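You operate a simulated robot arm through the tools that you are given. There is no shell and no other tool. Be economical: measure what you need, move in short steps, check, and stop when the job is done.

The job below is to be done with a simulated robot arm. You get a single attempt, and the scene is never put back.

Task
Press the belt reset button three times. Then take the large steel weight and leave it on top of the grey tub. Then take the green tub from the shelf under the check bench and leave it on the top of the check bench. Then fetch the purple pouch labelled "sweetcorn" from the top of the check bench and set it on the top deck of the trolley. Then put two of the vials from the top of the check bench on the top of the packing bench. Then take the black punnet on the top of the check bench and put it away on the top of the loading stand. Then take the carton labelled "soup pouches" from the top of the small table and put it on the top of the check bench. Keep to this order. Set down upright: large steel weight, vial, carton.

Only the result counts: the job must be done as asked and must still hold three seconds after the hand-in. Knocking over, shifting, dropping, spilling or breaking anything else fails it.

Robot
A 7-joint arm with a vacuum gripper on a trunk, on a base that drives. Base frame: it is fixed to the floor where the robot stands at the start and does not move with it; the origin is under the middle of the robot, x ahead of it, y to its left, z up; the surface under the hand at the start is at about z = 1018. Lengths are in mm, angles in rad, forces in N, time in s.
Its first joint turns from -2.601 to 2.601 rad. Places, roughly: beige carton, cream carton [7500, 5500, 1000]; belt reset button [500, -100, 900]; black punnet [6000, 4000, 1000]; green tub [5750, 5000, 250]; grey tub [750, 250, 1000]; large steel weight [500, 250, 1000]; purple pouch [6000, 5000, 1000]; top deck of the trolley [6600, 7300, 900]; top of the check bench [5900, 4700, 900]; top of the loading stand [5200, 900, 800]; top of the packing bench [7700, 4300, 900]; vial (3x3x8 cm) [5900, 4900, 900]. Payload 1.06 kg.
Tool frame: the origin (TCP) lies in the middle of the cups' lips, and z points out of the cups. The gripper has 1 cup of 24 mm across, covering 24 by 24 mm (tool x, y); the bellows give 8 mm. With the vacuum on, a cup seals on a smooth face that it is pressed against (1 to 4 N); it does not hold porous or soft things. The pull reaches 23 N.
Orientation is told as [roll, pitch, yaw] about the base's x, y, z axes, in that order, counted from this pose: with the cups facing straight down, the tool's x points along the base's -x, its y along +y and its z along -z.

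Tools
- The arm moves only by the tool jog_arm. Its arguments are lists of equal length, an entry for each row: "valve": the vacuum: 1 switches it on, 0 off; "translation": the shift along the tool's x, y, z in mm, a list of three; "turn": the turn, a rotation vector about the tool's x, y, z in rad, a list of three. In form: {"valve": [valve, ...], "translation": [[tx, ty, tz], ...], "turn": [[wx, wy, wz], ...]}. A call has 1 to 12 rows; each row shifts and turns the commanded pose from where the row before left it, along the tool's axes as they then stand. Rows are played at 5 a second. More than 50 mm and 0.15 rad between two rows, or a gripper value outside its range, and nothing of the call is played. Where a pose cannot be reached the arm comes as near as it can. A force on the tool above 40 N (or 10 N above the force at the start of the call, whichever is more), or a blocked arm, ends the call early, and 0.2 s more pass. The pull builds up within a second once a cup has sealed. Time passes only in rows, and 0.2 s behind the last, so rows that do not move give it time. The reply holds the time, the measured pose of the TCP, the force on the tool along the base axes and the pull of the vacuum, in the units named above and with some noise, with the torque about the TCP (base axes, N m) and any sound that the robot's microphone picked up, and new pictures: "show" is both (left out), scene, wrist or none.
- Cameras (640 x 400 px; columns grow to the right, rows downward): "scene" is now at [39.7, 173.7, 1614.8]; the picture's right is [0.03, -1.00, 0.00], its down [-0.67, -0.02, -0.74] and it looks along [0.74, 0.02, -0.67] (base axes); focal length 274 px, centre (320, 200). "wrist" rides on the gripper at [78, 19, -96] in the tool frame; the picture's right is [-0.24, 0.97, 0.00], its down [-0.71, -0.17, -0.68] and it looks along [-0.67, -0.16, 0.73] (tool axes); focal length 243 px, centre (320, 200).
- slide_trunk(by): slides the trunk up (or, below 0, down) by that many mm; the arm and the scene camera ride with it, the base frame stays. It gives what a move gives, with no picture.
- base_move(legs): drives the robot by 1 to 6 legs, each [ahead, turn to the left] in mm and rad, along the robot's own axes; the way and the turn of a leg run together, so that a leg with both is an arc; at most 1500 mm and 3.142 rad a leg. The arm and the cameras ride along, it lands a little off, and it stops where it bumps. It gives what a move gives, and a new picture of the scene camera.
- aim_head(pan, tilt): turns the head with the scene camera to pan (to the left, within 2.705 rad either way) and tilt (down, from -0.506 to 1.204), counted from straight ahead of the robot. It gives what a move gives, and a new picture of the scene camera.
- pixel_to_xyz(camera, pixels): for up to 12 pixels [column, row] of the newest picture of that camera ("zoom" is the newest enlarged one), the place [x, y, z] in the base frame of the surface seen there, good to about 3 mm. It takes no simulated time.
- zoom(camera, box): a new picture of the part [left, top, right, bottom] of that camera's present view, enlarged. It takes no simulated time.
- hand_in(): hands the job in; it is judged then, once.

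Go step by step. Measure first, check grasps and placings, and put right what went wrong. The budget is 145 turns and 260 pictures, counting those below and the enlarged ones. Unless the task says otherwise, let go and move clear before handing in, and close with one line.

The tools are called after "Call:" as name(argument=value, ...) on one line, values as JSON. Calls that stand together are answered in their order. jog_arm: Moves the arm, as the interface text tells. Its arguments: {"type":"object","properties":{"valve":{"type":"array","items":{"type":"number"}},"translation":{"type":"array","items":{"type":"array","items":{"type":"number"}}},"turn":{"type":"array","items":{"type":"array","items":{"type":"number"}}},"show":{"type":"string","enum":["both","scene","wrist","none"]}},"required":["valve","translation","turn"]} The other tools are called the same way: slide_trunk (by) slides the trunk up or down; base_move (legs) drives the base; aim_head (pan, tilt) turns the head that bears the scene camera; pixel_to_xyz (camera, pixels) gives the place of the surface under pixels of a picture; zoom (camera, box) takes an enlarged picture of a part of a camera's view; hand_in () hands the job in.

At the start:

```text
clock: 0.0
ee_pos: [669.4, 114.7, 1276.4]
ee_rot: [0.0, -0.002, 0.001]
ft_force: [15.3, 2.4, -34.7]
torque: [-0.56, -1.3, -0.32]
pull: 0.0
trunk travel left (down, up): [-675.0, 35.0]
robot x, y, heading: [-0.6, 0.5, 0.001]
head pan, tilt: [0.03, 0.735]
```

scene: 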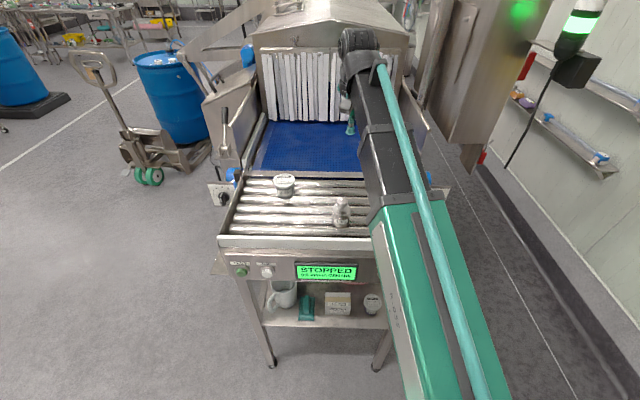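
wrist: 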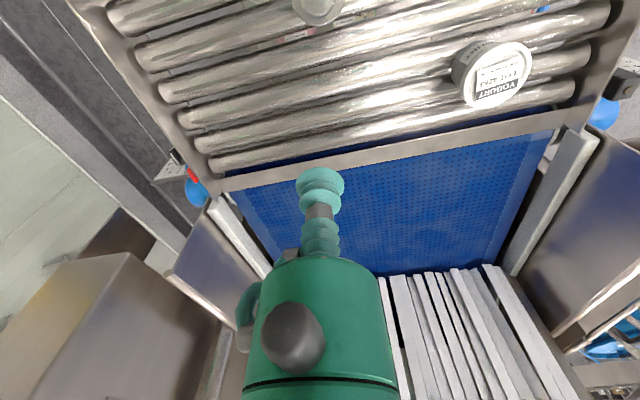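

The scene shows a roller table with a tub (285,183), a weight (342,210) and a panel with buttons (240,270) and (267,270). I'll zoom in on them to measure.

Call:
zoom(camera="scene", box=[200, 160, 400, 330])

Call:
pixel_to_xyz(camera="scene", pixels=[[285, 180], [342, 205], [342, 220], [240, 271], [267, 271], [326, 271], [300, 245], [285, 178]])

```text
2.35 times, centred on (300, 245) of scene
```

zoom: 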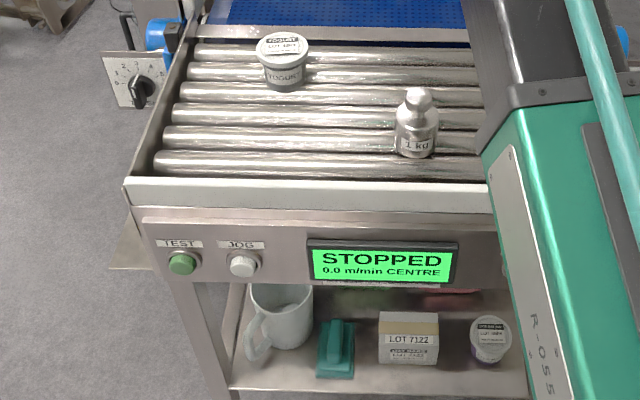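

```text
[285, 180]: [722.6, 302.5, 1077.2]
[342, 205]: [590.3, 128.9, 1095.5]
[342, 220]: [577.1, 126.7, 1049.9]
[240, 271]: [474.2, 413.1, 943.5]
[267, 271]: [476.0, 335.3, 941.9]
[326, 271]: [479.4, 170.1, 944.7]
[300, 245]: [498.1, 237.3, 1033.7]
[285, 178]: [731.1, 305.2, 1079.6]
```

The weight ("1 kg") stands at about (590,128) and the yogurt tub at about (725,302). The reset button is hidden behind the arm, so I'll move the arm left to see it.

Call:
jog_arm(valve=[0, 0, 0, 0, 0, 0, 0, 0], translation=[[0, 45, 0], [0, 45, 0], [0, 45, 0], [0, 45, 0], [0, 45, 0], [0, 45, 0], [0, 45, 0], [0, 45, 0]], turn=[[0, 0, 0], [0, 0, 0], [0, 0, 0], [0, 0, 0], [0, 0, 0], [0, 0, 0], [0, 0, 0], [0, 0, 0]], show="scene")

```text
clock: 1.8
ee_pos: [672.6, 477.3, 1276.5]
ee_rot: [0.0, -0.001, 0.001]
ft_force: [-0.8, 0.1, 0.3]
torque: [-0.05, 0.01, 0.0]
pull: 0.1
trunk travel left (down, up): [-675.0, 35.0]
robot x, y, heading: [2.1, 0.5, 0.001]
head pan, tilt: [0.03, 0.735]
```

scene: 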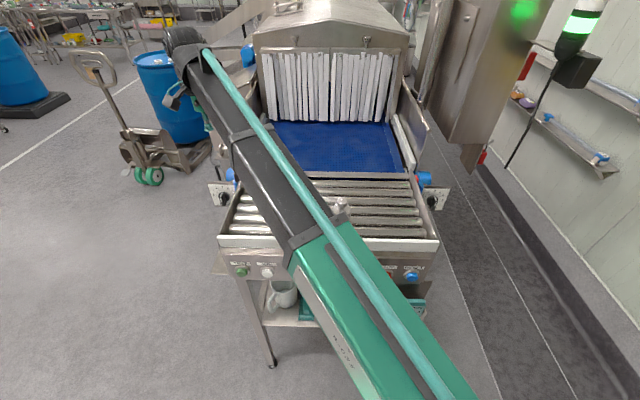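

Buttons now show near (388,272) and (411,277); zooming.

Call:
zoom(camera="scene", box=[340, 220, 460, 320])

Call:
pixel_to_xyz(camera="scene", pixels=[[411, 276], [420, 270], [390, 273], [430, 270], [412, 278]])

```text
4.00 times, centred on (400, 270) of scene
```

zoom: 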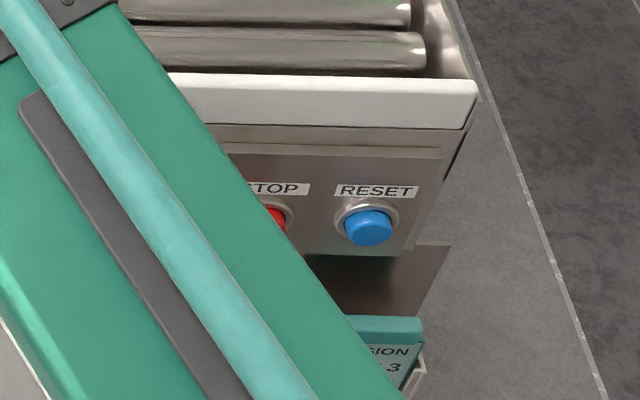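

```text
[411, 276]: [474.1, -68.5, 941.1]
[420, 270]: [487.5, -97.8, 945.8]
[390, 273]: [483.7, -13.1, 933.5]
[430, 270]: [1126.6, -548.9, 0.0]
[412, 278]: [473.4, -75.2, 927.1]
```

Call:
pixel_to_xyz(camera="zoom", pixels=[[369, 230], [350, 230], [388, 230], [369, 214], [369, 240], [369, 165], [340, 170], [420, 170]])

```text
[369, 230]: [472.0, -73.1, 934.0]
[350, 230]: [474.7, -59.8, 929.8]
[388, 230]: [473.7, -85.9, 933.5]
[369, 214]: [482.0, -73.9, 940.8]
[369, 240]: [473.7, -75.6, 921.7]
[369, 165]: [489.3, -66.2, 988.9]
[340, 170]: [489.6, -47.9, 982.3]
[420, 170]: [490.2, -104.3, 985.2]
```

The reset button face is at about (472,-73,933), facing -x. I'll check behind before backing off.

Call:
aim_head(pan=2.6, tilt=0.5)

Call:
aim_head(pan=-2.6, tilt=0.5)

Call:
aim_head(pan=1.2, tilt=0.3)

```text
clock: 4.1
ee_pos: [673.0, 475.5, 1276.6]
ee_rot: [0.0, -0.003, 0.0]
ft_force: [0.2, -0.3, 0.8]
torque: [0.01, 0.02, -0.02]
pull: 0.1
trunk travel left (down, up): [-675.0, 35.0]
robot x, y, heading: [-2.5, 3.1, 0.001]
head pan, tilt: [2.601, 0.499]
```

scene: 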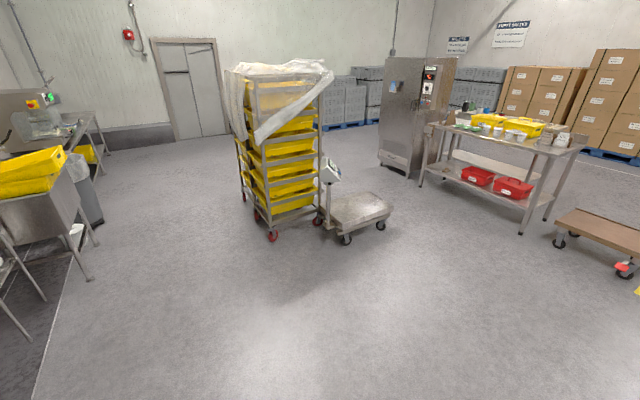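

```text
clock: 8.2
ee_pos: [673.0, 474.4, 1276.3]
ee_rot: [0.0, -0.004, 0.0]
ft_force: [0.7, 0.0, 0.8]
torque: [0.0, 0.0, -0.03]
pull: 0.1
trunk travel left (down, up): [-675.0, 35.0]
robot x, y, heading: [2.4, 0.0, 0.004]
head pan, tilt: [-2.601, 0.499]
```

scene: 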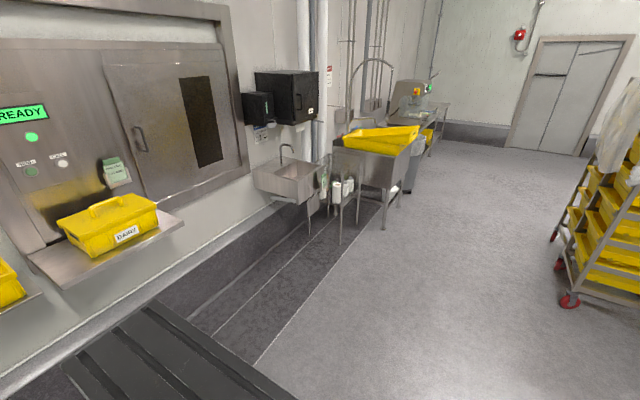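

```text
clock: 11.3
ee_pos: [673.7, 474.2, 1276.3]
ee_rot: [0.0, -0.002, -0.001]
ft_force: [0.2, -0.6, -0.1]
torque: [0.0, -0.01, -0.02]
pull: 0.1
trunk travel left (down, up): [-675.0, 35.0]
robot x, y, heading: [3.9, 1.9, 0.003]
head pan, tilt: [1.201, 0.3]
```

scene: 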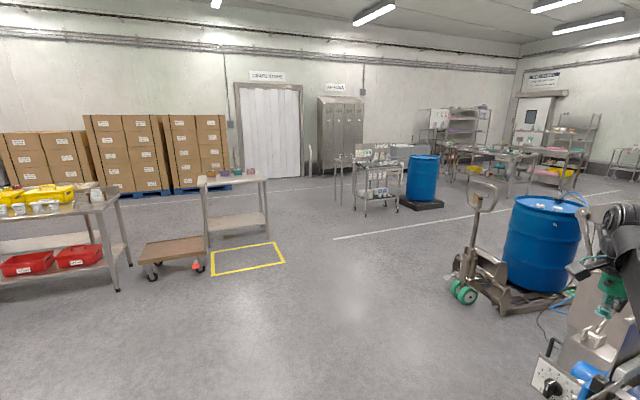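

Behind is clear for over 1 m. I'll back up 300 mm and face the head forward again.

Call:
base_move(legs=[[-300, 0]])

Call:
jog_arm(valve=[0, 0, 0, 0, 0, 0, 0, 0, 0, 0, 0, 0], translation=[[0, -45, 0], [0, -45, 0], [0, -45, 0], [0, -45, 0], [0, -45, 0], [0, -45, 0], [0, -45, 0], [0, -45, 0], [0, -45, 0], [0, -45, 0], [0, -45, 0], [0, -45, 0]], turn=[[0, -0.14, 0], [0, -0.14, 0], [0, -0.14, 0], [0, -0.14, 0], [0, -0.14, 0], [0, -0.14, 0], [0, -0.14, 0], [0, -0.14, 0], [0, -0.14, 0], [0, -0.14, 0], [0, -0.14, 0], [0, -0.03, 0]], show="none")

Call:
aim_head(pan=-0.1, tilt=0.7)

```text
clock: 13.4
ee_pos: [372.9, 473.5, 1277.7]
ee_rot: [0.001, -0.006, -0.002]
ft_force: [0.6, -0.7, 0.2]
torque: [-0.01, -0.02, -0.02]
pull: 0.1
trunk travel left (down, up): [-675.0, 35.0]
robot x, y, heading: [-301.4, 0.4, -0.005]
head pan, tilt: [1.201, 0.3]
```

scene: 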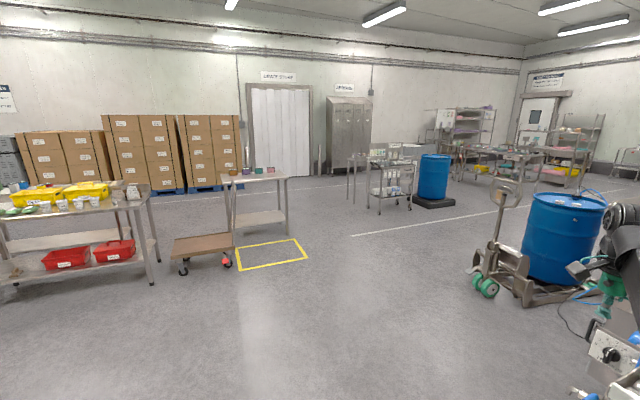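

```text
clock: 16.0
ee_pos: [414.6, -62.9, 1290.0]
ee_rot: [2.846, -1.567, -2.853]
ft_force: [0.4, 0.6, 0.2]
torque: [0.02, 0.01, 0.02]
pull: 0.1
out of reach, approached as far as the arm can: row 9, 10, 11
trunk travel left (down, up): [-675.0, 35.0]
robot x, y, heading: [-297.9, 1.3, -0.001]
head pan, tilt: [1.201, 0.3]
```

```text
clock: 17.4
ee_pos: [415.6, -62.1, 1290.6]
ee_rot: [2.909, -1.568, -2.912]
ft_force: [-0.3, 0.7, 0.1]
torque: [-0.02, 0.01, -0.03]
pull: 0.1
trunk travel left (down, up): [-675.0, 35.0]
robot x, y, heading: [-300.0, 3.0, -0.001]
head pan, tilt: [-0.099, 0.7]
```

scene: 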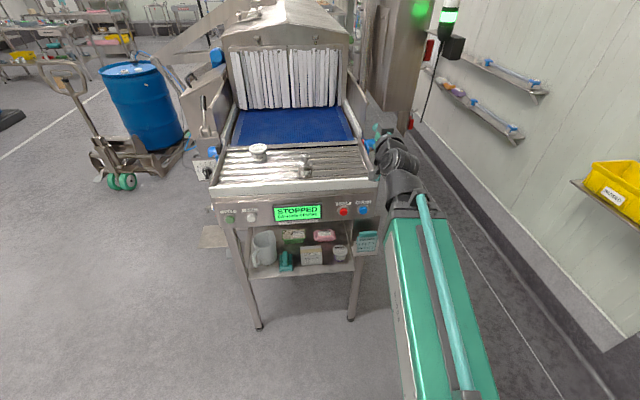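

The tool now points forward at (415,-62,1290), and the blue RESET is visible at (363,210). I'll lower the trunk to bring the tool to button height.

Call:
slide_trunk(by=-357)

Call:
jog_arm(valve=[0], translation=[[0, -10, 0]], turn=[[0, 0, 0]])

```text
clock: 20.9
ee_pos: [415.4, -61.7, 933.8]
ee_rot: [2.926, -1.569, -2.93]
ft_force: [0.3, 0.1, 0.1]
torque: [0.03, 0.01, 0.01]
pull: 0.1
trunk travel left (down, up): [-318.0, 392.0]
robot x, y, heading: [-300.9, 0.4, -0.004]
head pan, tilt: [-0.099, 0.7]
```

```text
clock: 21.3
ee_pos: [415.2, -72.6, 933.2]
ee_rot: [-2.892, -1.57, 2.886]
ft_force: [-0.1, 0.1, 0.2]
torque: [0.0, 0.02, -0.03]
pull: 0.1
trunk travel left (down, up): [-318.0, 392.0]
robot x, y, heading: [-298.4, 0.9, -0.007]
head pan, tilt: [-0.099, 0.7]
```

scene: 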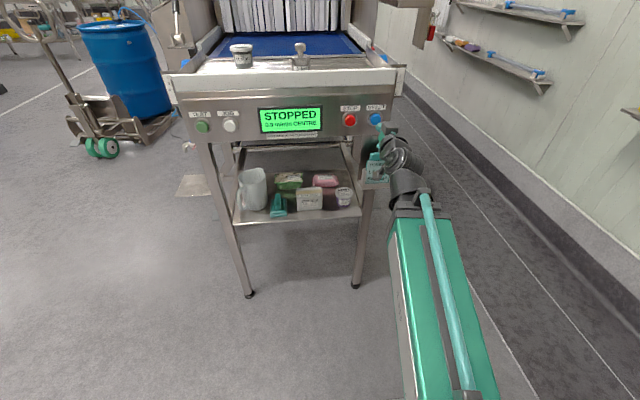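
wrist: 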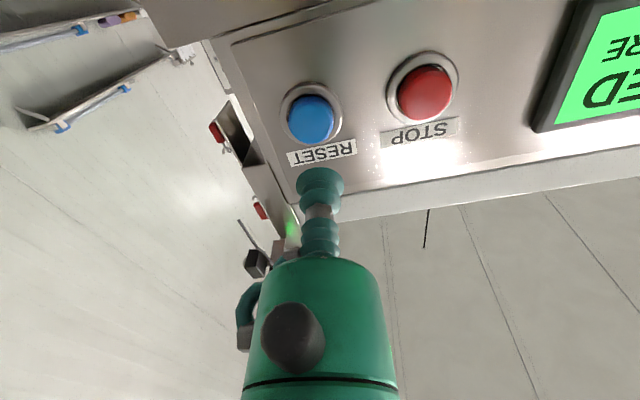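

Call:
pixel_to_xyz(camera="wrist", pixels=[[311, 119], [295, 119], [327, 119], [311, 103], [311, 135], [348, 100]])

```text
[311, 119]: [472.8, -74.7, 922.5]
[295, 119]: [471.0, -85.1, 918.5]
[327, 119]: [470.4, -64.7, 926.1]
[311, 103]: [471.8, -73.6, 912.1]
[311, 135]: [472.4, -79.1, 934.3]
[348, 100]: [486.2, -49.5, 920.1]
```

The button centre is about (472,-75,923). I'll line up and press step by step.

Call:
jog_arm(valve=[0, 0, 0, 0, 0, 0, 0, 0], translation=[[10, -3, 0], [0, 0, 40], [0, 0, 10], [0, 0, 5], [0, 0, 3], [0, 0, 3], [0, 0, 3], [0, 0, 0]], turn=[[0, 0, 0], [0, 0, 0], [0, 0, 0], [0, 0, 0], [0, 0, 0], [0, 0, 0], [0, 0, 0], [0, 0, 0]])

```text
clock: 23.1
ee_pos: [478.0, -76.8, 922.3]
ee_rot: [2.924, -1.569, -2.928]
ft_force: [-2.0, -0.2, 0.1]
torque: [-0.03, -0.01, 0.01]
pull: 0.1
trunk travel left (down, up): [-318.0, 392.0]
robot x, y, heading: [-300.5, 1.4, -0.001]
head pan, tilt: [-0.099, 0.7]
```

scene: 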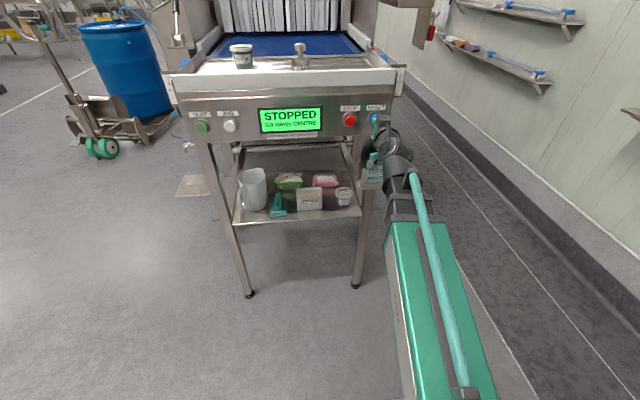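
wrist: 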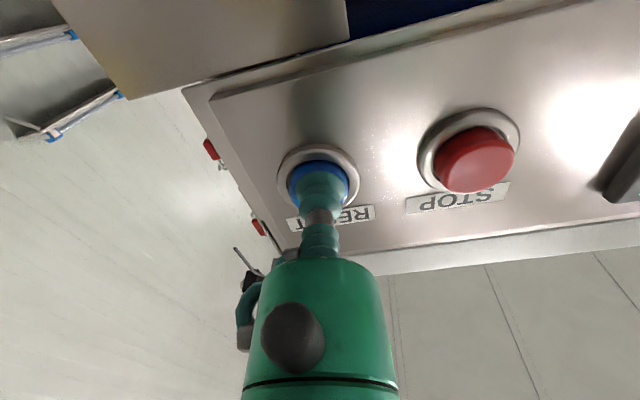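

The cup is on the blue button with 2 N of force. I'll press in further while listening for a click.

Call:
jog_arm(valve=[0, 0, 0, 0], translation=[[0, 0, 2], [0, 0, 2], [0, 0, 1], [0, 0, 0]], turn=[[0, 0, 0], [0, 0, 0], [0, 0, 0], [0, 0, 0]], show="scene")

```text
clock: 24.1
ee_pos: [484.8, -74.8, 924.1]
ee_rot: [2.908, -1.569, -2.911]
ft_force: [-3.5, -0.9, -0.3]
torque: [0.0, -0.01, 0.02]
pull: 0.1
trunk travel left (down, up): [-318.0, 392.0]
robot x, y, heading: [-301.7, -1.9, -0.003]
head pan, tilt: [-0.099, 0.7]
heard: click
```

scene: 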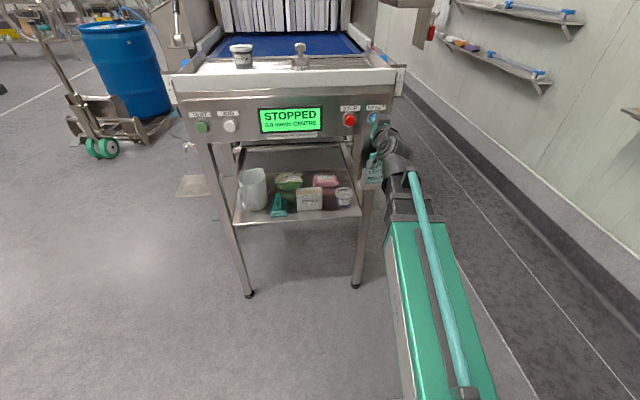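

One click was heard. I'll release fully, then press again.

Call:
jog_arm(valve=[0, 0, 0, 0, 0, 0, 0], translation=[[0, 0, -25], [0, 0, 0], [0, 0, 20], [0, 0, 2], [0, 0, 2], [0, 0, 1], [0, 0, 0]], turn=[[0, 0, 0], [0, 0, 0], [0, 0, 0], [0, 0, 0], [0, 0, 0], [0, 0, 0], [0, 0, 0]], show="none")

```text
clock: 25.7
ee_pos: [483.3, -75.3, 923.4]
ee_rot: [3.05, -1.568, -3.056]
ft_force: [-3.5, 0.6, -0.8]
torque: [-0.02, -0.01, -0.02]
pull: 0.1
trunk travel left (down, up): [-318.0, 392.0]
robot x, y, heading: [-302.7, 2.9, -0.006]
head pan, tilt: [-0.099, 0.7]
heard: click
```

Call:
jog_arm(valve=[0, 0, 0, 0, 0, 0, 0], translation=[[0, 0, -25], [0, 0, 0], [0, 0, 20], [0, 0, 2], [0, 0, 2], [0, 0, 1], [0, 0, 0]], turn=[[0, 0, 0], [0, 0, 0], [0, 0, 0], [0, 0, 0], [0, 0, 0], [0, 0, 0], [0, 0, 0]], show="none")

```text
clock: 27.3
ee_pos: [484.0, -73.9, 923.4]
ee_rot: [3.0, -1.568, -3.002]
ft_force: [-3.9, 1.6, -1.1]
torque: [0.02, 0.0, 0.02]
pull: 0.0
trunk travel left (down, up): [-318.0, 392.0]
robot x, y, heading: [-300.8, 1.9, -0.003]
head pan, tilt: [-0.099, 0.7]
heard: click
```

Three clicks were heard, so the presses are done. I'll back off, raise the trunk, point the tool down again and look.

Call:
jog_arm(valve=[0, 0], translation=[[0, 0, -40], [0, 0, -40]], turn=[[0, 0, 0], [0, 0, 0]], show="none")

Call:
slide_trunk(by=380)

Call:
jog_arm(valve=[0, 0, 0, 0, 0, 0, 0, 0, 0, 0, 0, 0], translation=[[0, 0, 0], [0, 0, 0], [0, 0, 0], [0, 0, 0], [0, 0, 0], [0, 0, 0], [0, 0, 0], [0, 0, 0], [0, 0, 0], [0, 0, 0], [0, 0, 0], [0, 0, 0]], turn=[[0, 0.14, 0], [0, 0.14, 0], [0, 0.14, 0], [0, 0.14, 0], [0, 0.14, 0], [0, 0.14, 0], [0, 0.14, 0], [0, 0.14, 0], [0, 0.14, 0], [0, 0.14, 0], [0, 0.14, 0], [0, 0.03, 0]], show="scene")

```text
clock: 27.9
ee_pos: [412.9, -76.4, 925.9]
ee_rot: [2.638, -1.567, -2.641]
ft_force: [-0.1, 0.1, -0.3]
torque: [0.02, 0.0, 0.0]
pull: 0.1
out of reach, approached as far as the arm can: row 2
trunk travel left (down, up): [-318.0, 392.0]
robot x, y, heading: [-300.4, -2.9, -0.009]
head pan, tilt: [-0.099, 0.7]
```

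```text
clock: 31.6
ee_pos: [412.7, -77.3, 1305.2]
ee_rot: [2.94, -1.569, -2.948]
ft_force: [-0.6, -1.2, -0.7]
torque: [0.01, -0.02, -0.01]
pull: 0.0
trunk travel left (down, up): [-698.0, 12.0]
robot x, y, heading: [-301.6, -0.2, -0.006]
head pan, tilt: [-0.099, 0.7]
```

```text
clock: 34.2
ee_pos: [413.3, -76.4, 1305.1]
ee_rot: [-0.001, -0.007, -0.005]
ft_force: [19.1, -1.9, -35.7]
torque: [-0.89, -0.61, -0.41]
pull: 0.1
trunk travel left (down, up): [-698.0, 12.0]
robot x, y, heading: [-300.2, 2.1, 0.0]
head pan, tilt: [-0.099, 0.7]
```

scene: 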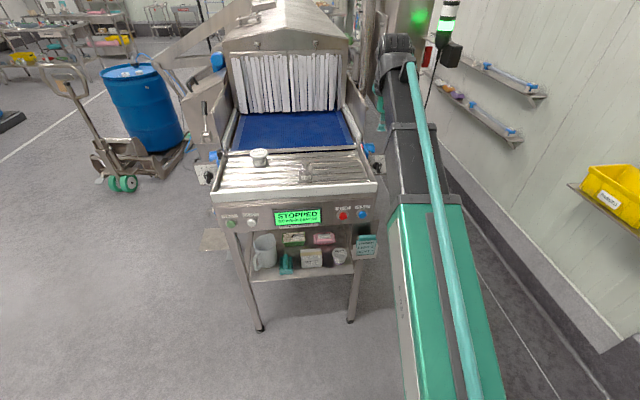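

The arm is tool-down again. I'll drive ahead 250 mm and view the weight with the wrist camera.

Call:
base_move(legs=[[220, 0]])

Call:
jog_arm(valve=[0, 0, 0, 0, 0], translation=[[0, 40, 0], [0, 40, 0], [0, 40, 0], [0, 40, 0], [0, 30, 0]], turn=[[0, 0, 0], [0, 0, 0], [0, 0, 0], [0, 0, 0], [0, 0, 0]])

```text
clock: 35.9
ee_pos: [639.2, -78.4, 1305.0]
ee_rot: [0.001, -0.005, -0.007]
ft_force: [19.6, -1.5, -44.4]
torque: [-1.02, -1.27, -0.38]
pull: 0.0
trunk travel left (down, up): [-698.0, 12.0]
robot x, y, heading: [-76.4, -0.0, -0.005]
head pan, tilt: [-0.099, 0.7]
```

scene: 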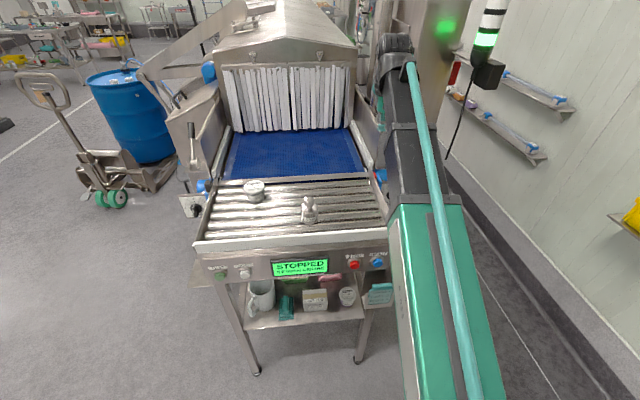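

```text
clock: 37.1
ee_pos: [640.1, 113.0, 1305.9]
ee_rot: [0.002, -0.008, -0.006]
ft_force: [-0.7, -0.8, 0.0]
torque: [-0.01, -0.01, 0.04]
pull: 0.1
trunk travel left (down, up): [-698.0, 12.0]
robot x, y, heading: [-75.8, -5.0, -0.005]
head pan, tilt: [-0.099, 0.7]
```

scene: 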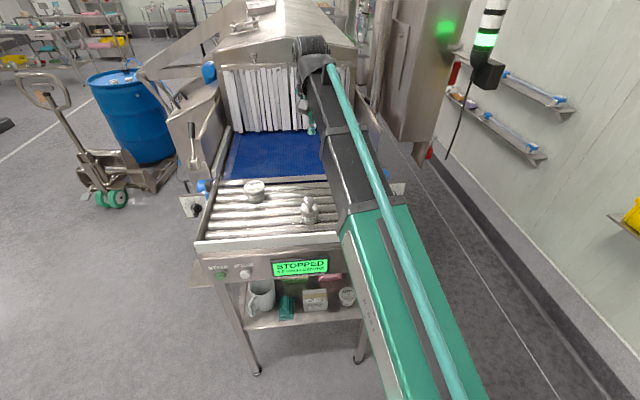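
wrist: 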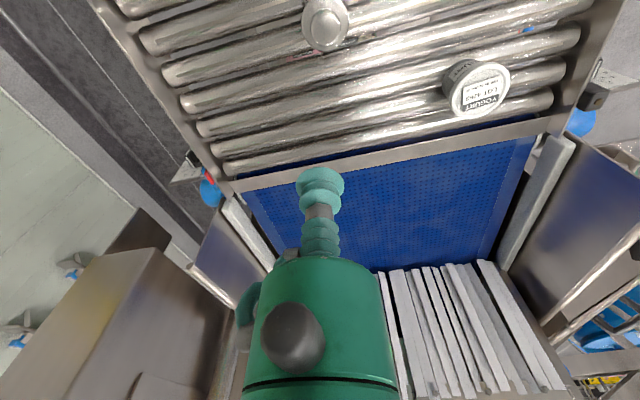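

The weight's knob is at wrist (325,20) and the yogurt lid at (480,90). Measuring both.

Call:
pixel_to_xyz(camera="wrist", pixels=[[327, 22], [315, 22], [338, 22], [327, 10], [327, 36], [482, 88], [460, 92], [508, 82], [482, 65], [484, 112]])

Call:
zoom(camera="wrist", box=[270, 0, 550, 130])

Call:
zoom(camera="scene", box=[220, 160, 340, 240])

```text
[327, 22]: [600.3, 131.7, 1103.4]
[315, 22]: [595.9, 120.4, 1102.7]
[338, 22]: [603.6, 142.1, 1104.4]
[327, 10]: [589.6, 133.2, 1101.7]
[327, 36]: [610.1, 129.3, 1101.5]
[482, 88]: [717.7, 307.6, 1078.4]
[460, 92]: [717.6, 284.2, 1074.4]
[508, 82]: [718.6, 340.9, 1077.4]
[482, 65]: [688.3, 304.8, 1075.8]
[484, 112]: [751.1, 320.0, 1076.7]
```

```text
2.29 times, centred on (410, 65) of wrist
```

zoom: 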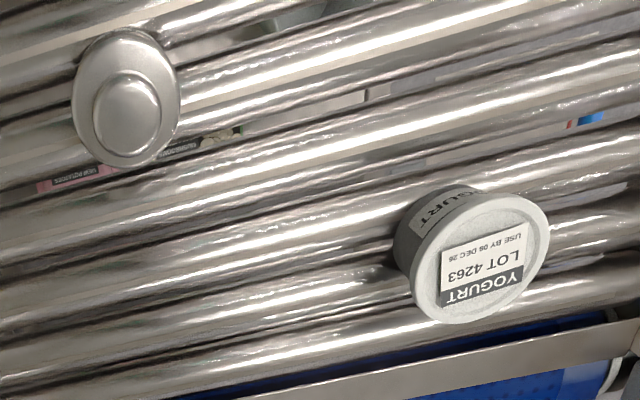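

```text
5.00 times, centred on (280, 200) of scene
```

zoom: 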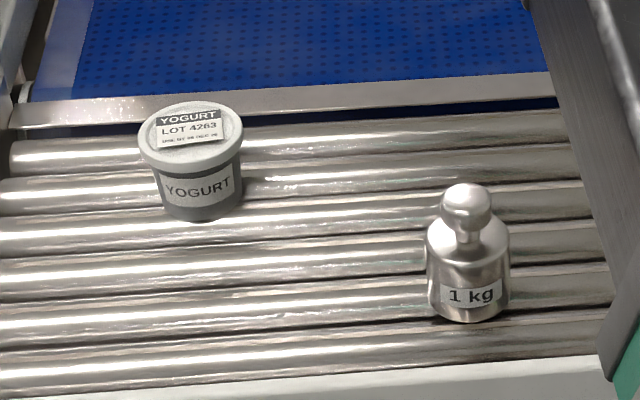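

The knob centre is about (602,130) with its top near 1103, and the tub lid is near (721,307,1077). I'll move above the weight.

Call:
jog_arm(valve=[0, 0, 0, 0, 0], translation=[[38, 17, 0], [0, 0, 50], [0, 0, 50], [0, 0, 45], [0, 0, 35]], turn=[[0, 0, 0], [0, 0, 0], [0, 0, 0], [0, 0, 0], [0, 0, 0]])

```text
clock: 38.3
ee_pos: [603.2, 127.9, 1125.7]
ee_rot: [0.0, -0.006, -0.006]
ft_force: [0.0, 0.2, 0.3]
torque: [-0.03, -0.04, 0.0]
pull: 0.1
trunk travel left (down, up): [-698.0, 12.0]
robot x, y, heading: [-71.5, -5.7, -0.007]
head pan, tilt: [-0.099, 0.7]
```

scene: 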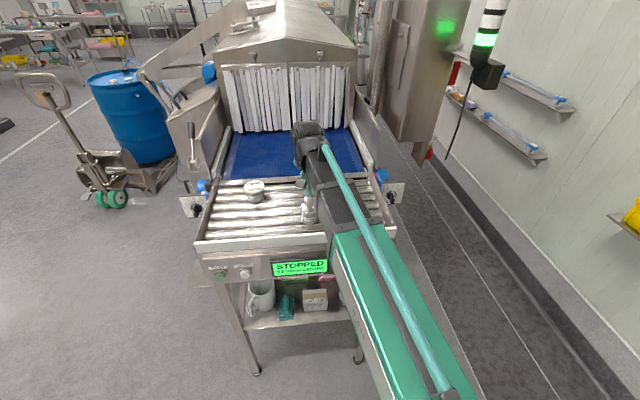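
wrist: 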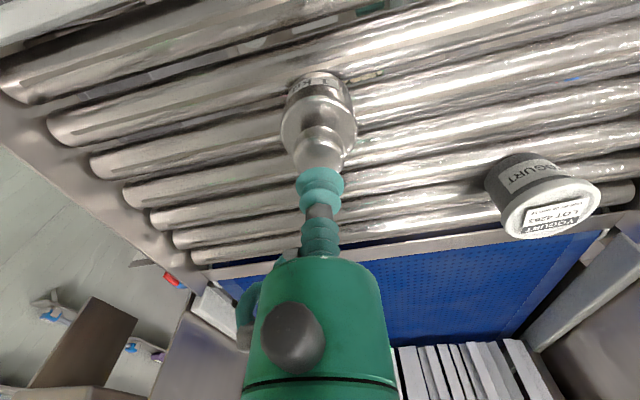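

The cup is over the knob (318,150). I'll turn the vacuum on and descend gently.

Call:
jog_arm(valve=[1, 1, 1, 1, 1, 1, 1, 1], translation=[[-1, 0, 10], [0, 2, 8], [0, 0, 3], [0, 0, 2], [0, 0, 2], [0, 0, 1], [0, 0, 0], [0, 0, 0]], turn=[[0, 0, 0], [0, 0, 0], [0, 0, 0], [0, 0, 0], [0, 0, 0], [0, 0, 0], [0, 0, 0], [0, 0, 0]], show="wrist")

```text
clock: 40.1
ee_pos: [602.4, 131.8, 1099.9]
ee_rot: [0.0, -0.008, -0.003]
ft_force: [4.8, 5.8, 13.4]
torque: [0.02, -0.07, 0.02]
pull: 22.8
trunk travel left (down, up): [-698.0, 12.0]
robot x, y, heading: [-78.0, -1.4, -0.007]
head pan, tilt: [-0.099, 0.7]
```

wrist: 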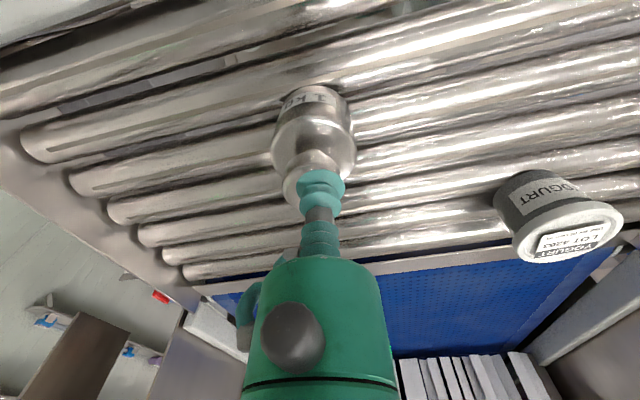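

Sealed with a pull of 22.8 N. Lifting in small steps.

Call:
jog_arm(valve=[1, 1, 1, 1, 1, 1, 1], translation=[[0, 0, -5], [0, 0, -10], [0, 0, -15], [0, 0, -25], [0, 0, -25], [0, 0, -20], [0, 0, 0]], turn=[[0, 0, 0], [0, 0, 0], [0, 0, 0], [0, 0, 0], [0, 0, 0], [0, 0, 0], [0, 0, 0]])

```text
clock: 41.7
ee_pos: [603.0, 132.6, 1199.6]
ee_rot: [0.001, -0.004, -0.004]
ft_force: [-0.3, -0.4, -10.1]
torque: [0.01, 0.04, 0.0]
pull: 22.9
trunk travel left (down, up): [-698.0, 12.0]
robot x, y, heading: [-76.6, -1.4, -0.009]
head pan, tilt: [-0.099, 0.7]
```

scene: 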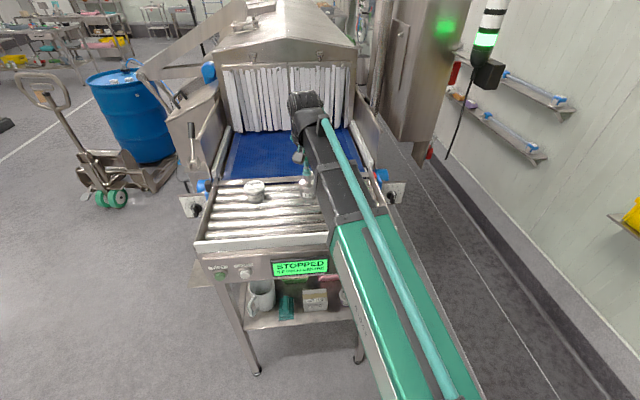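
wrist: 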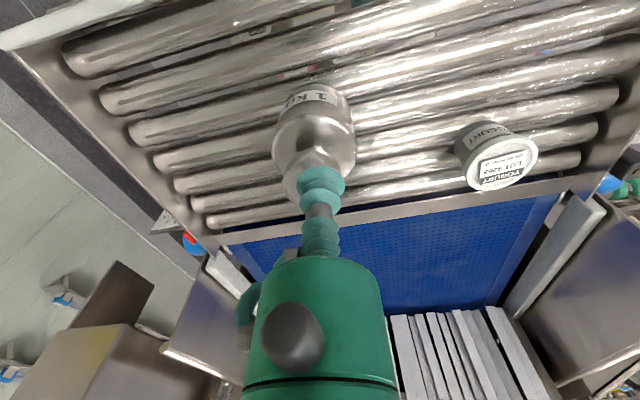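

The weight is held (10.1 N). I'll measure the lid again from the edges in this view.

Call:
zoom(camera="wrist", box=[440, 110, 552, 200])

```text
4.44 times, centred on (496, 155) of wrist
```

zoom: 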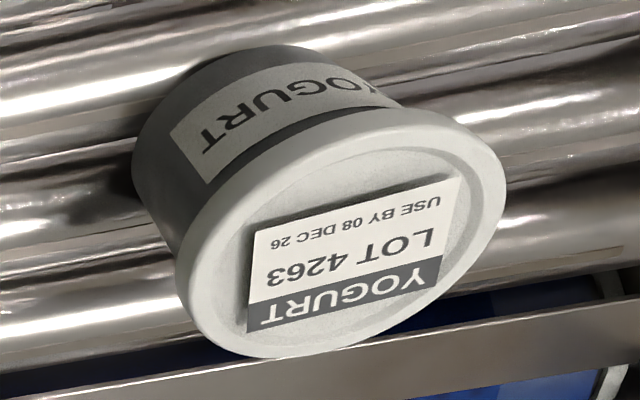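

Call:
pixel_to_xyz(camera="zoom", pixels=[[346, 236], [200, 290], [492, 190], [310, 345], [390, 135], [260, 340], [450, 150]])

```text
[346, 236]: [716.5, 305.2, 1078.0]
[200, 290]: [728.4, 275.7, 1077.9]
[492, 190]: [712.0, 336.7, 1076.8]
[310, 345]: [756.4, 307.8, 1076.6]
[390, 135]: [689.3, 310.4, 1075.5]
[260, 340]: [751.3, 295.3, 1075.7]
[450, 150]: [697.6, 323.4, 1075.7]
```

The lid centre is (722,308) with its top at 1077. I'll carry the weight over it at z 1200.

Call:
jog_arm(valve=[1, 1, 1, 1, 1, 1, 1, 1], translation=[[-17, 25, 0], [-17, 25, 0], [-17, 25, 0], [-17, 25, 0], [-17, 25, 0], [-17, 25, 0], [-17, 26, 0], [0, 0, 0]], turn=[[0, 0, 0], [0, 0, 0], [0, 0, 0], [0, 0, 0], [0, 0, 0], [0, 0, 0], [0, 0, 0], [0, 0, 0]])

```text
clock: 43.5
ee_pos: [722.8, 307.2, 1199.5]
ee_rot: [0.0, -0.006, -0.005]
ft_force: [-0.2, -0.2, -9.9]
torque: [0.04, 0.06, 0.02]
pull: 22.8
trunk travel left (down, up): [-698.0, 12.0]
robot x, y, heading: [-77.7, -1.1, -0.008]
head pan, tilt: [-0.099, 0.7]
```

scene: 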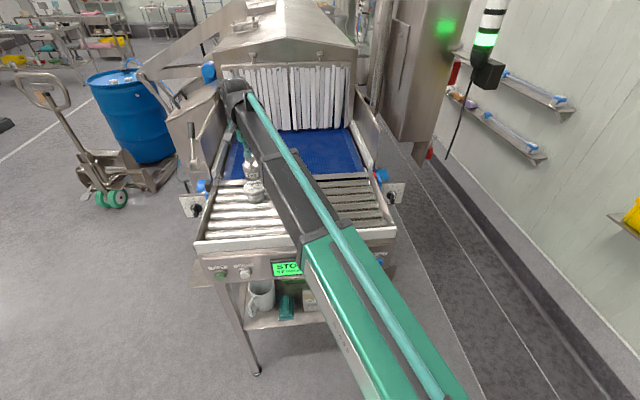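
wrist: 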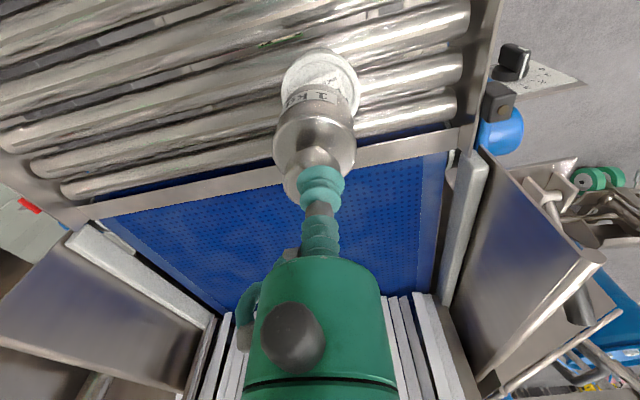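

The weight is above the lid. I'll lower it to near contact and watch the force.

Call:
jog_arm(valve=[1, 1, 1, 1, 1], translation=[[0, 0, 15], [0, 0, 12], [0, 0, 5], [0, 0, 3], [0, 0, 0]], turn=[[0, 0, 0], [0, 0, 0], [0, 0, 0], [0, 0, 0], [0, 0, 0]])

```text
clock: 44.7
ee_pos: [723.9, 307.1, 1165.2]
ee_rot: [0.001, -0.005, -0.005]
ft_force: [-0.3, -0.4, -9.1]
torque: [0.08, 0.01, 0.0]
pull: 22.8
trunk travel left (down, up): [-698.0, 12.0]
robot x, y, heading: [-79.2, 2.5, -0.005]
head pan, tilt: [-0.099, 0.7]
```

scene: 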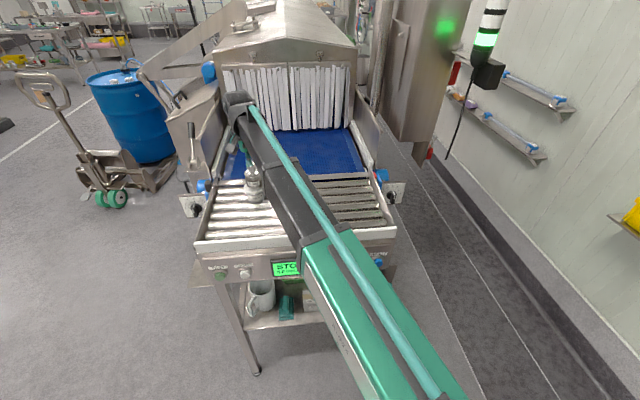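
wrist: 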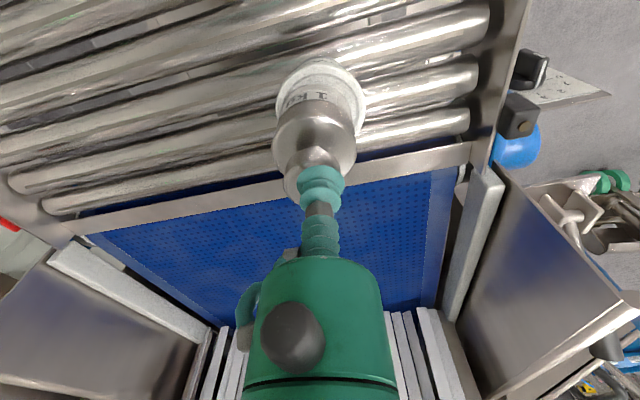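

Call:
jog_arm(valve=[1, 1, 1, 1], translation=[[0, 0, 2], [0, 0, 2], [0, 0, 1], [0, 0, 0]], turn=[[0, 0, 0], [0, 0, 0], [0, 0, 0], [0, 0, 0]], show="none")

Call:
zoom(camera="scene", box=[215, 140, 295, 220])

```text
clock: 45.7
ee_pos: [721.9, 307.6, 1160.9]
ee_rot: [0.0, -0.007, -0.006]
ft_force: [3.2, 1.8, 8.3]
torque: [-0.12, -0.13, 0.0]
pull: 23.3
trunk travel left (down, up): [-698.0, 12.0]
robot x, y, heading: [-77.3, 0.6, -0.0]
head pan, tilt: [-0.099, 0.7]
```

```text
5.00 times, centred on (255, 180) of scene
```

zoom: 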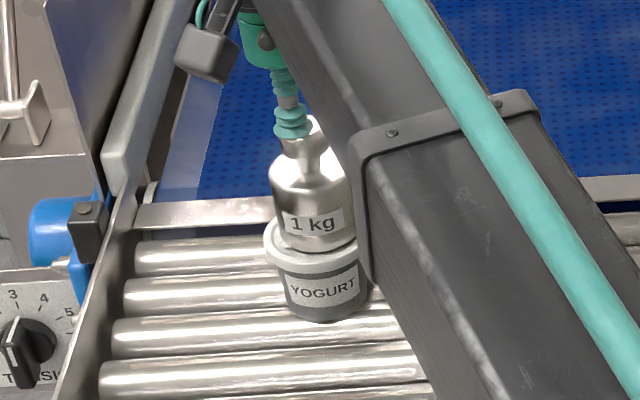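

Contact: the force reads +8 and the weight sits upright and centred on the lid. I'll ease by 1 mm, release and lift away.

Call:
jog_arm(valve=[1, 0, 0, 0, 0, 0, 0, 0], translation=[[0, 0, -1], [0, 0, 0], [0, 0, 0], [0, 0, 0], [0, 0, -3], [0, 0, -10], [0, 0, -40], [0, 0, -50]], turn=[[0, 0, 0], [0, 0, 0], [0, 0, 0], [0, 0, 0], [0, 0, 0], [0, 0, 0], [0, 0, 0], [0, 0, 0]])

```text
clock: 47.5
ee_pos: [720.5, 307.0, 1264.1]
ee_rot: [0.001, -0.007, -0.005]
ft_force: [-0.7, 0.1, 0.1]
torque: [0.04, 0.03, -0.01]
pull: 0.1
trunk travel left (down, up): [-698.0, 12.0]
robot x, y, heading: [-75.9, 1.7, -0.002]
head pan, tilt: [-0.099, 0.7]
```

scene: 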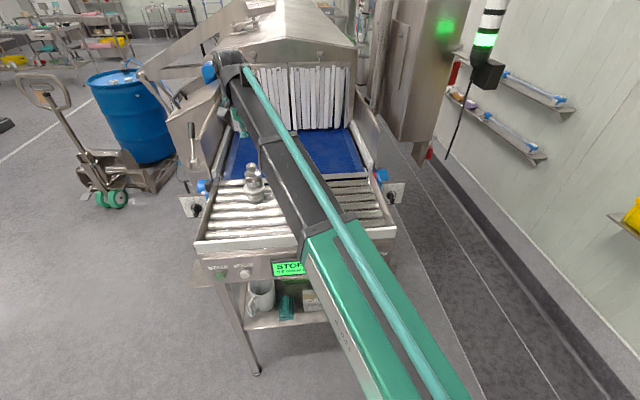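
wrist: 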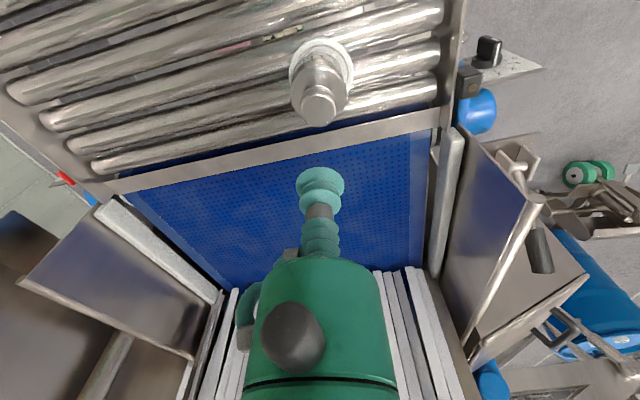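

The weight stands on the tub at (322,85) in the wrist view. I'll back away and survey toward the check bench.

Call:
base_move(legs=[[-700, 0]])

Call:
aim_head(pan=0.75, tilt=0.35)

```text
clock: 51.4
ee_pos: [9.6, 310.4, 1264.9]
ee_rot: [0.0, -0.007, -0.003]
ft_force: [0.4, -0.6, -0.5]
torque: [-0.03, 0.03, 0.0]
pull: 0.1
trunk travel left (down, up): [-698.0, 12.0]
robot x, y, heading: [-787.2, 2.4, -0.004]
head pan, tilt: [-0.099, 0.7]
```

scene: 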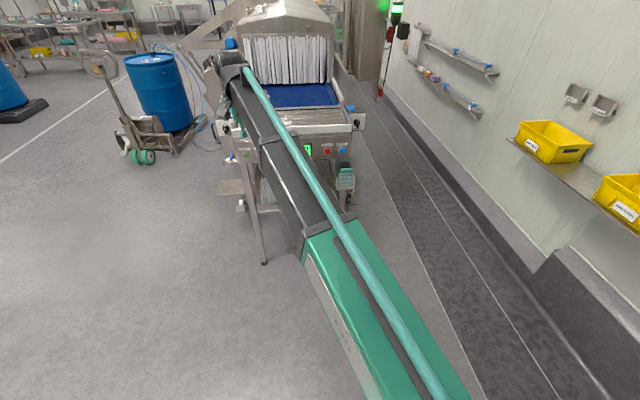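

```text
clock: 52.5
ee_pos: [9.9, 309.6, 1264.4]
ee_rot: [0.001, -0.007, -0.004]
ft_force: [0.1, -0.3, 0.6]
torque: [0.01, -0.02, -0.01]
pull: 0.1
trunk travel left (down, up): [-698.0, 12.0]
robot x, y, heading: [-789.2, 0.9, -0.007]
head pan, tilt: [0.75, 0.351]
```

scene: 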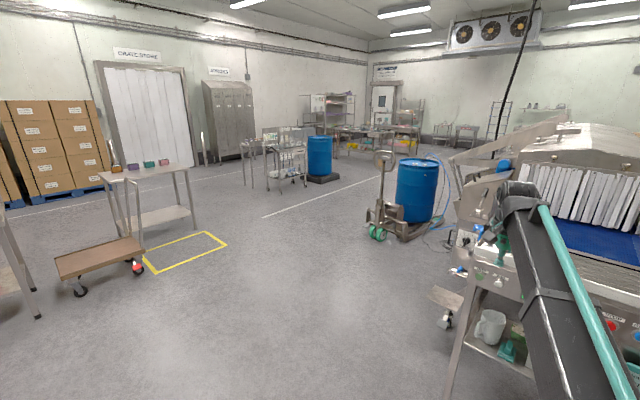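

Call:
zoom(camera="scene", box=[220, 80, 500, 230])

Call:
pixel_to_xyz(camera="scene", pixels=[[320, 140], [330, 180], [410, 165], [375, 235], [385, 130], [340, 140], [250, 140], [275, 190], [440, 215], [350, 155], [420, 145], [260, 215]])

```text
2.29 times, centred on (360, 155) of scene
```

zoom: 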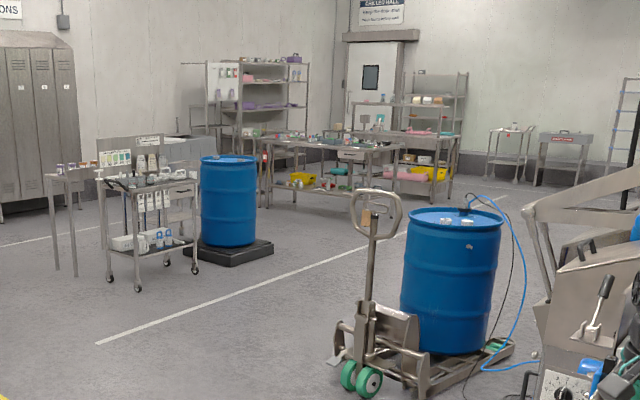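

```text
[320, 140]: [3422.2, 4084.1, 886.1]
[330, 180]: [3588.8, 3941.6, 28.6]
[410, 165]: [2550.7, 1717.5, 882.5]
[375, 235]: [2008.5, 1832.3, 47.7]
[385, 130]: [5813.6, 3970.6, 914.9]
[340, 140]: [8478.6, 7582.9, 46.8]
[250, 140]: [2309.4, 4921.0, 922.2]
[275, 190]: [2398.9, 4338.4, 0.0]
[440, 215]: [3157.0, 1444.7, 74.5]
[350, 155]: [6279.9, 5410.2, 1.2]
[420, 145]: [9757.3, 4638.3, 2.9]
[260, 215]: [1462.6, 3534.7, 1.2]
```

The route is clear: pallet truck around (2000–3200,1400–1900), drum 2 at about (3500,4000). I'll tuck the arm in and drive to about (1200,2850), then turn back to face +x.

Call:
jog_arm(valve=[0, 0, 0, 0, 0, 0, 0, 0, 0], translation=[[22, -34, 0], [22, -34, 0], [22, -34, 0], [22, -34, 0], [22, -34, 0], [22, -34, 0], [22, -34, 0], [22, -34, 0], [22, -34, 0]], turn=[[0, 0, 0], [0, 0, 0], [0, 0, 0], [0, 0, 0], [0, 0, 0], [0, 0, 0], [0, 0, 0], [0, 0, 0], [0, 0, 0]], show="none")

Call:
base_move(legs=[[0, 0.965], [1500, 0], [1500, 0], [450, 0], [0, -0.93]])

Call:
aim_head(pan=0.2, tilt=0.35)

```text
clock: 54.5
ee_pos: [-182.3, 9.9, 1264.6]
ee_rot: [0.001, -0.017, -0.014]
ft_force: [2.3, -3.6, -6.4]
torque: [0.39, -0.25, 0.29]
pull: 0.0
trunk travel left (down, up): [-698.0, 12.0]
robot x, y, heading: [-784.4, 2.7, -0.005]
head pan, tilt: [0.75, 0.351]
stopped in row 9: the force on the tool passed its limit at 56 N (the readings are from after the stop); the commanded pose is now the measured one
```

```text
clock: 76.0
ee_pos: [1816.2, 2794.2, 1264.5]
ee_rot: [0.001, -0.016, 0.02]
ft_force: [3.9, 0.2, -9.8]
torque: [-0.05, -0.34, -0.02]
pull: 0.1
trunk travel left (down, up): [-698.0, 12.0]
robot x, y, heading: [1211.5, 2764.6, 0.029]
head pan, tilt: [0.75, 0.351]
```

scene: 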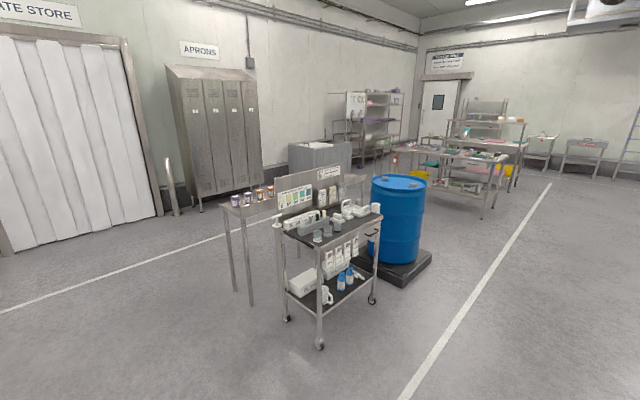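

```text
clock: 77.0
ee_pos: [1816.9, 2793.9, 1263.8]
ee_rot: [0.001, -0.016, 0.019]
ft_force: [4.1, -0.5, -7.0]
torque: [-0.01, -0.27, 0.01]
pull: 0.0
trunk travel left (down, up): [-698.0, 12.0]
robot x, y, heading: [1212.0, 2764.1, 0.025]
head pan, tilt: [0.201, 0.351]
```

scene: 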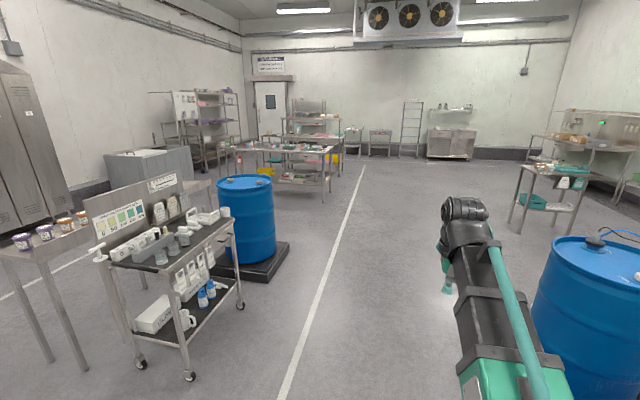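

The bench lies at around (290,150). I'll zoom and measure its corners.

Call:
zoom(camera="scene", box=[220, 90, 380, 210])

Call:
pixel_to_xyz(camera="scene", pixels=[[236, 147], [322, 152], [280, 152], [330, 196], [245, 180], [290, 245], [545, 175], [515, 225], [340, 125], [300, 177], [315, 150], [338, 170]])

```text
3.33 times, centred on (300, 150) of scene
```

zoom: 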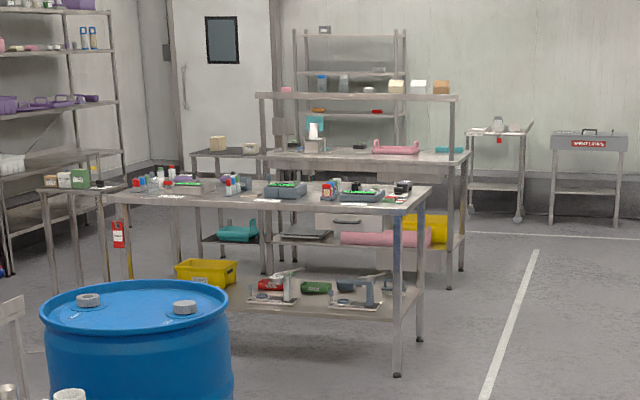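

```text
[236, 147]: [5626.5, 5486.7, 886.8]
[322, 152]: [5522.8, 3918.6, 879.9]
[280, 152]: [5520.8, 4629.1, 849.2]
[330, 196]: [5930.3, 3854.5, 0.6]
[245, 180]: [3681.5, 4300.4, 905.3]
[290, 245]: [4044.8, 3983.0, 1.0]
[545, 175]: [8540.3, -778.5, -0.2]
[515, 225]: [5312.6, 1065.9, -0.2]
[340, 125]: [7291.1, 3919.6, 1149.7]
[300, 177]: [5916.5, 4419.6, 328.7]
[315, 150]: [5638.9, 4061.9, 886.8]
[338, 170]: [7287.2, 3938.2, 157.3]
```

The check bench spans roughly x 5520–6250, y 3900–5500, top about 885, with the aisle on its west side clear. I'll relax the arm a little and drive to about (4650,2850).

Call:
jog_arm(valve=[0], translation=[[-40, 0, 0]], turn=[[0, 0, 0]], show="none")

Call:
base_move(legs=[[1500, 0], [1500, 0], [430, 0], [0, 1.545]])

```text
clock: 77.3
ee_pos: [1858.2, 2793.4, 1263.3]
ee_rot: [0.0, -0.016, 0.02]
ft_force: [0.0, -0.4, 0.0]
torque: [0.02, 0.02, 0.01]
pull: 0.0
trunk travel left (down, up): [-698.0, 12.0]
robot x, y, heading: [1213.7, 2767.2, 0.029]
head pan, tilt: [0.201, 0.351]
```

```text
clock: 97.8
ee_pos: [4643.4, 3535.7, 1264.4]
ee_rot: [0.001, -0.015, 1.548]
ft_force: [1.0, -0.7, 0.8]
torque: [0.01, 0.01, 0.03]
pull: 0.2
trunk travel left (down, up): [-698.0, 12.0]
robot x, y, heading: [4645.0, 2890.0, 1.557]
head pan, tilt: [0.201, 0.351]
```

scene: 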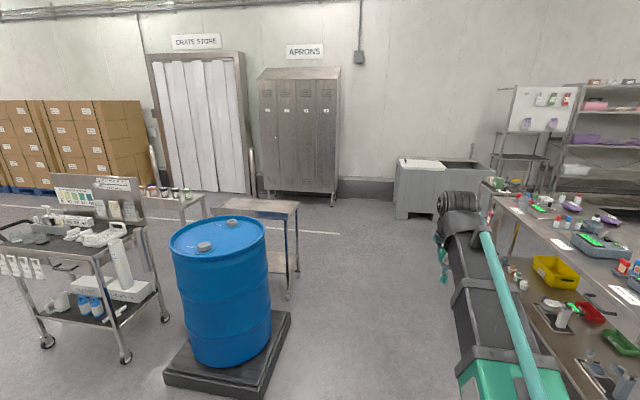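

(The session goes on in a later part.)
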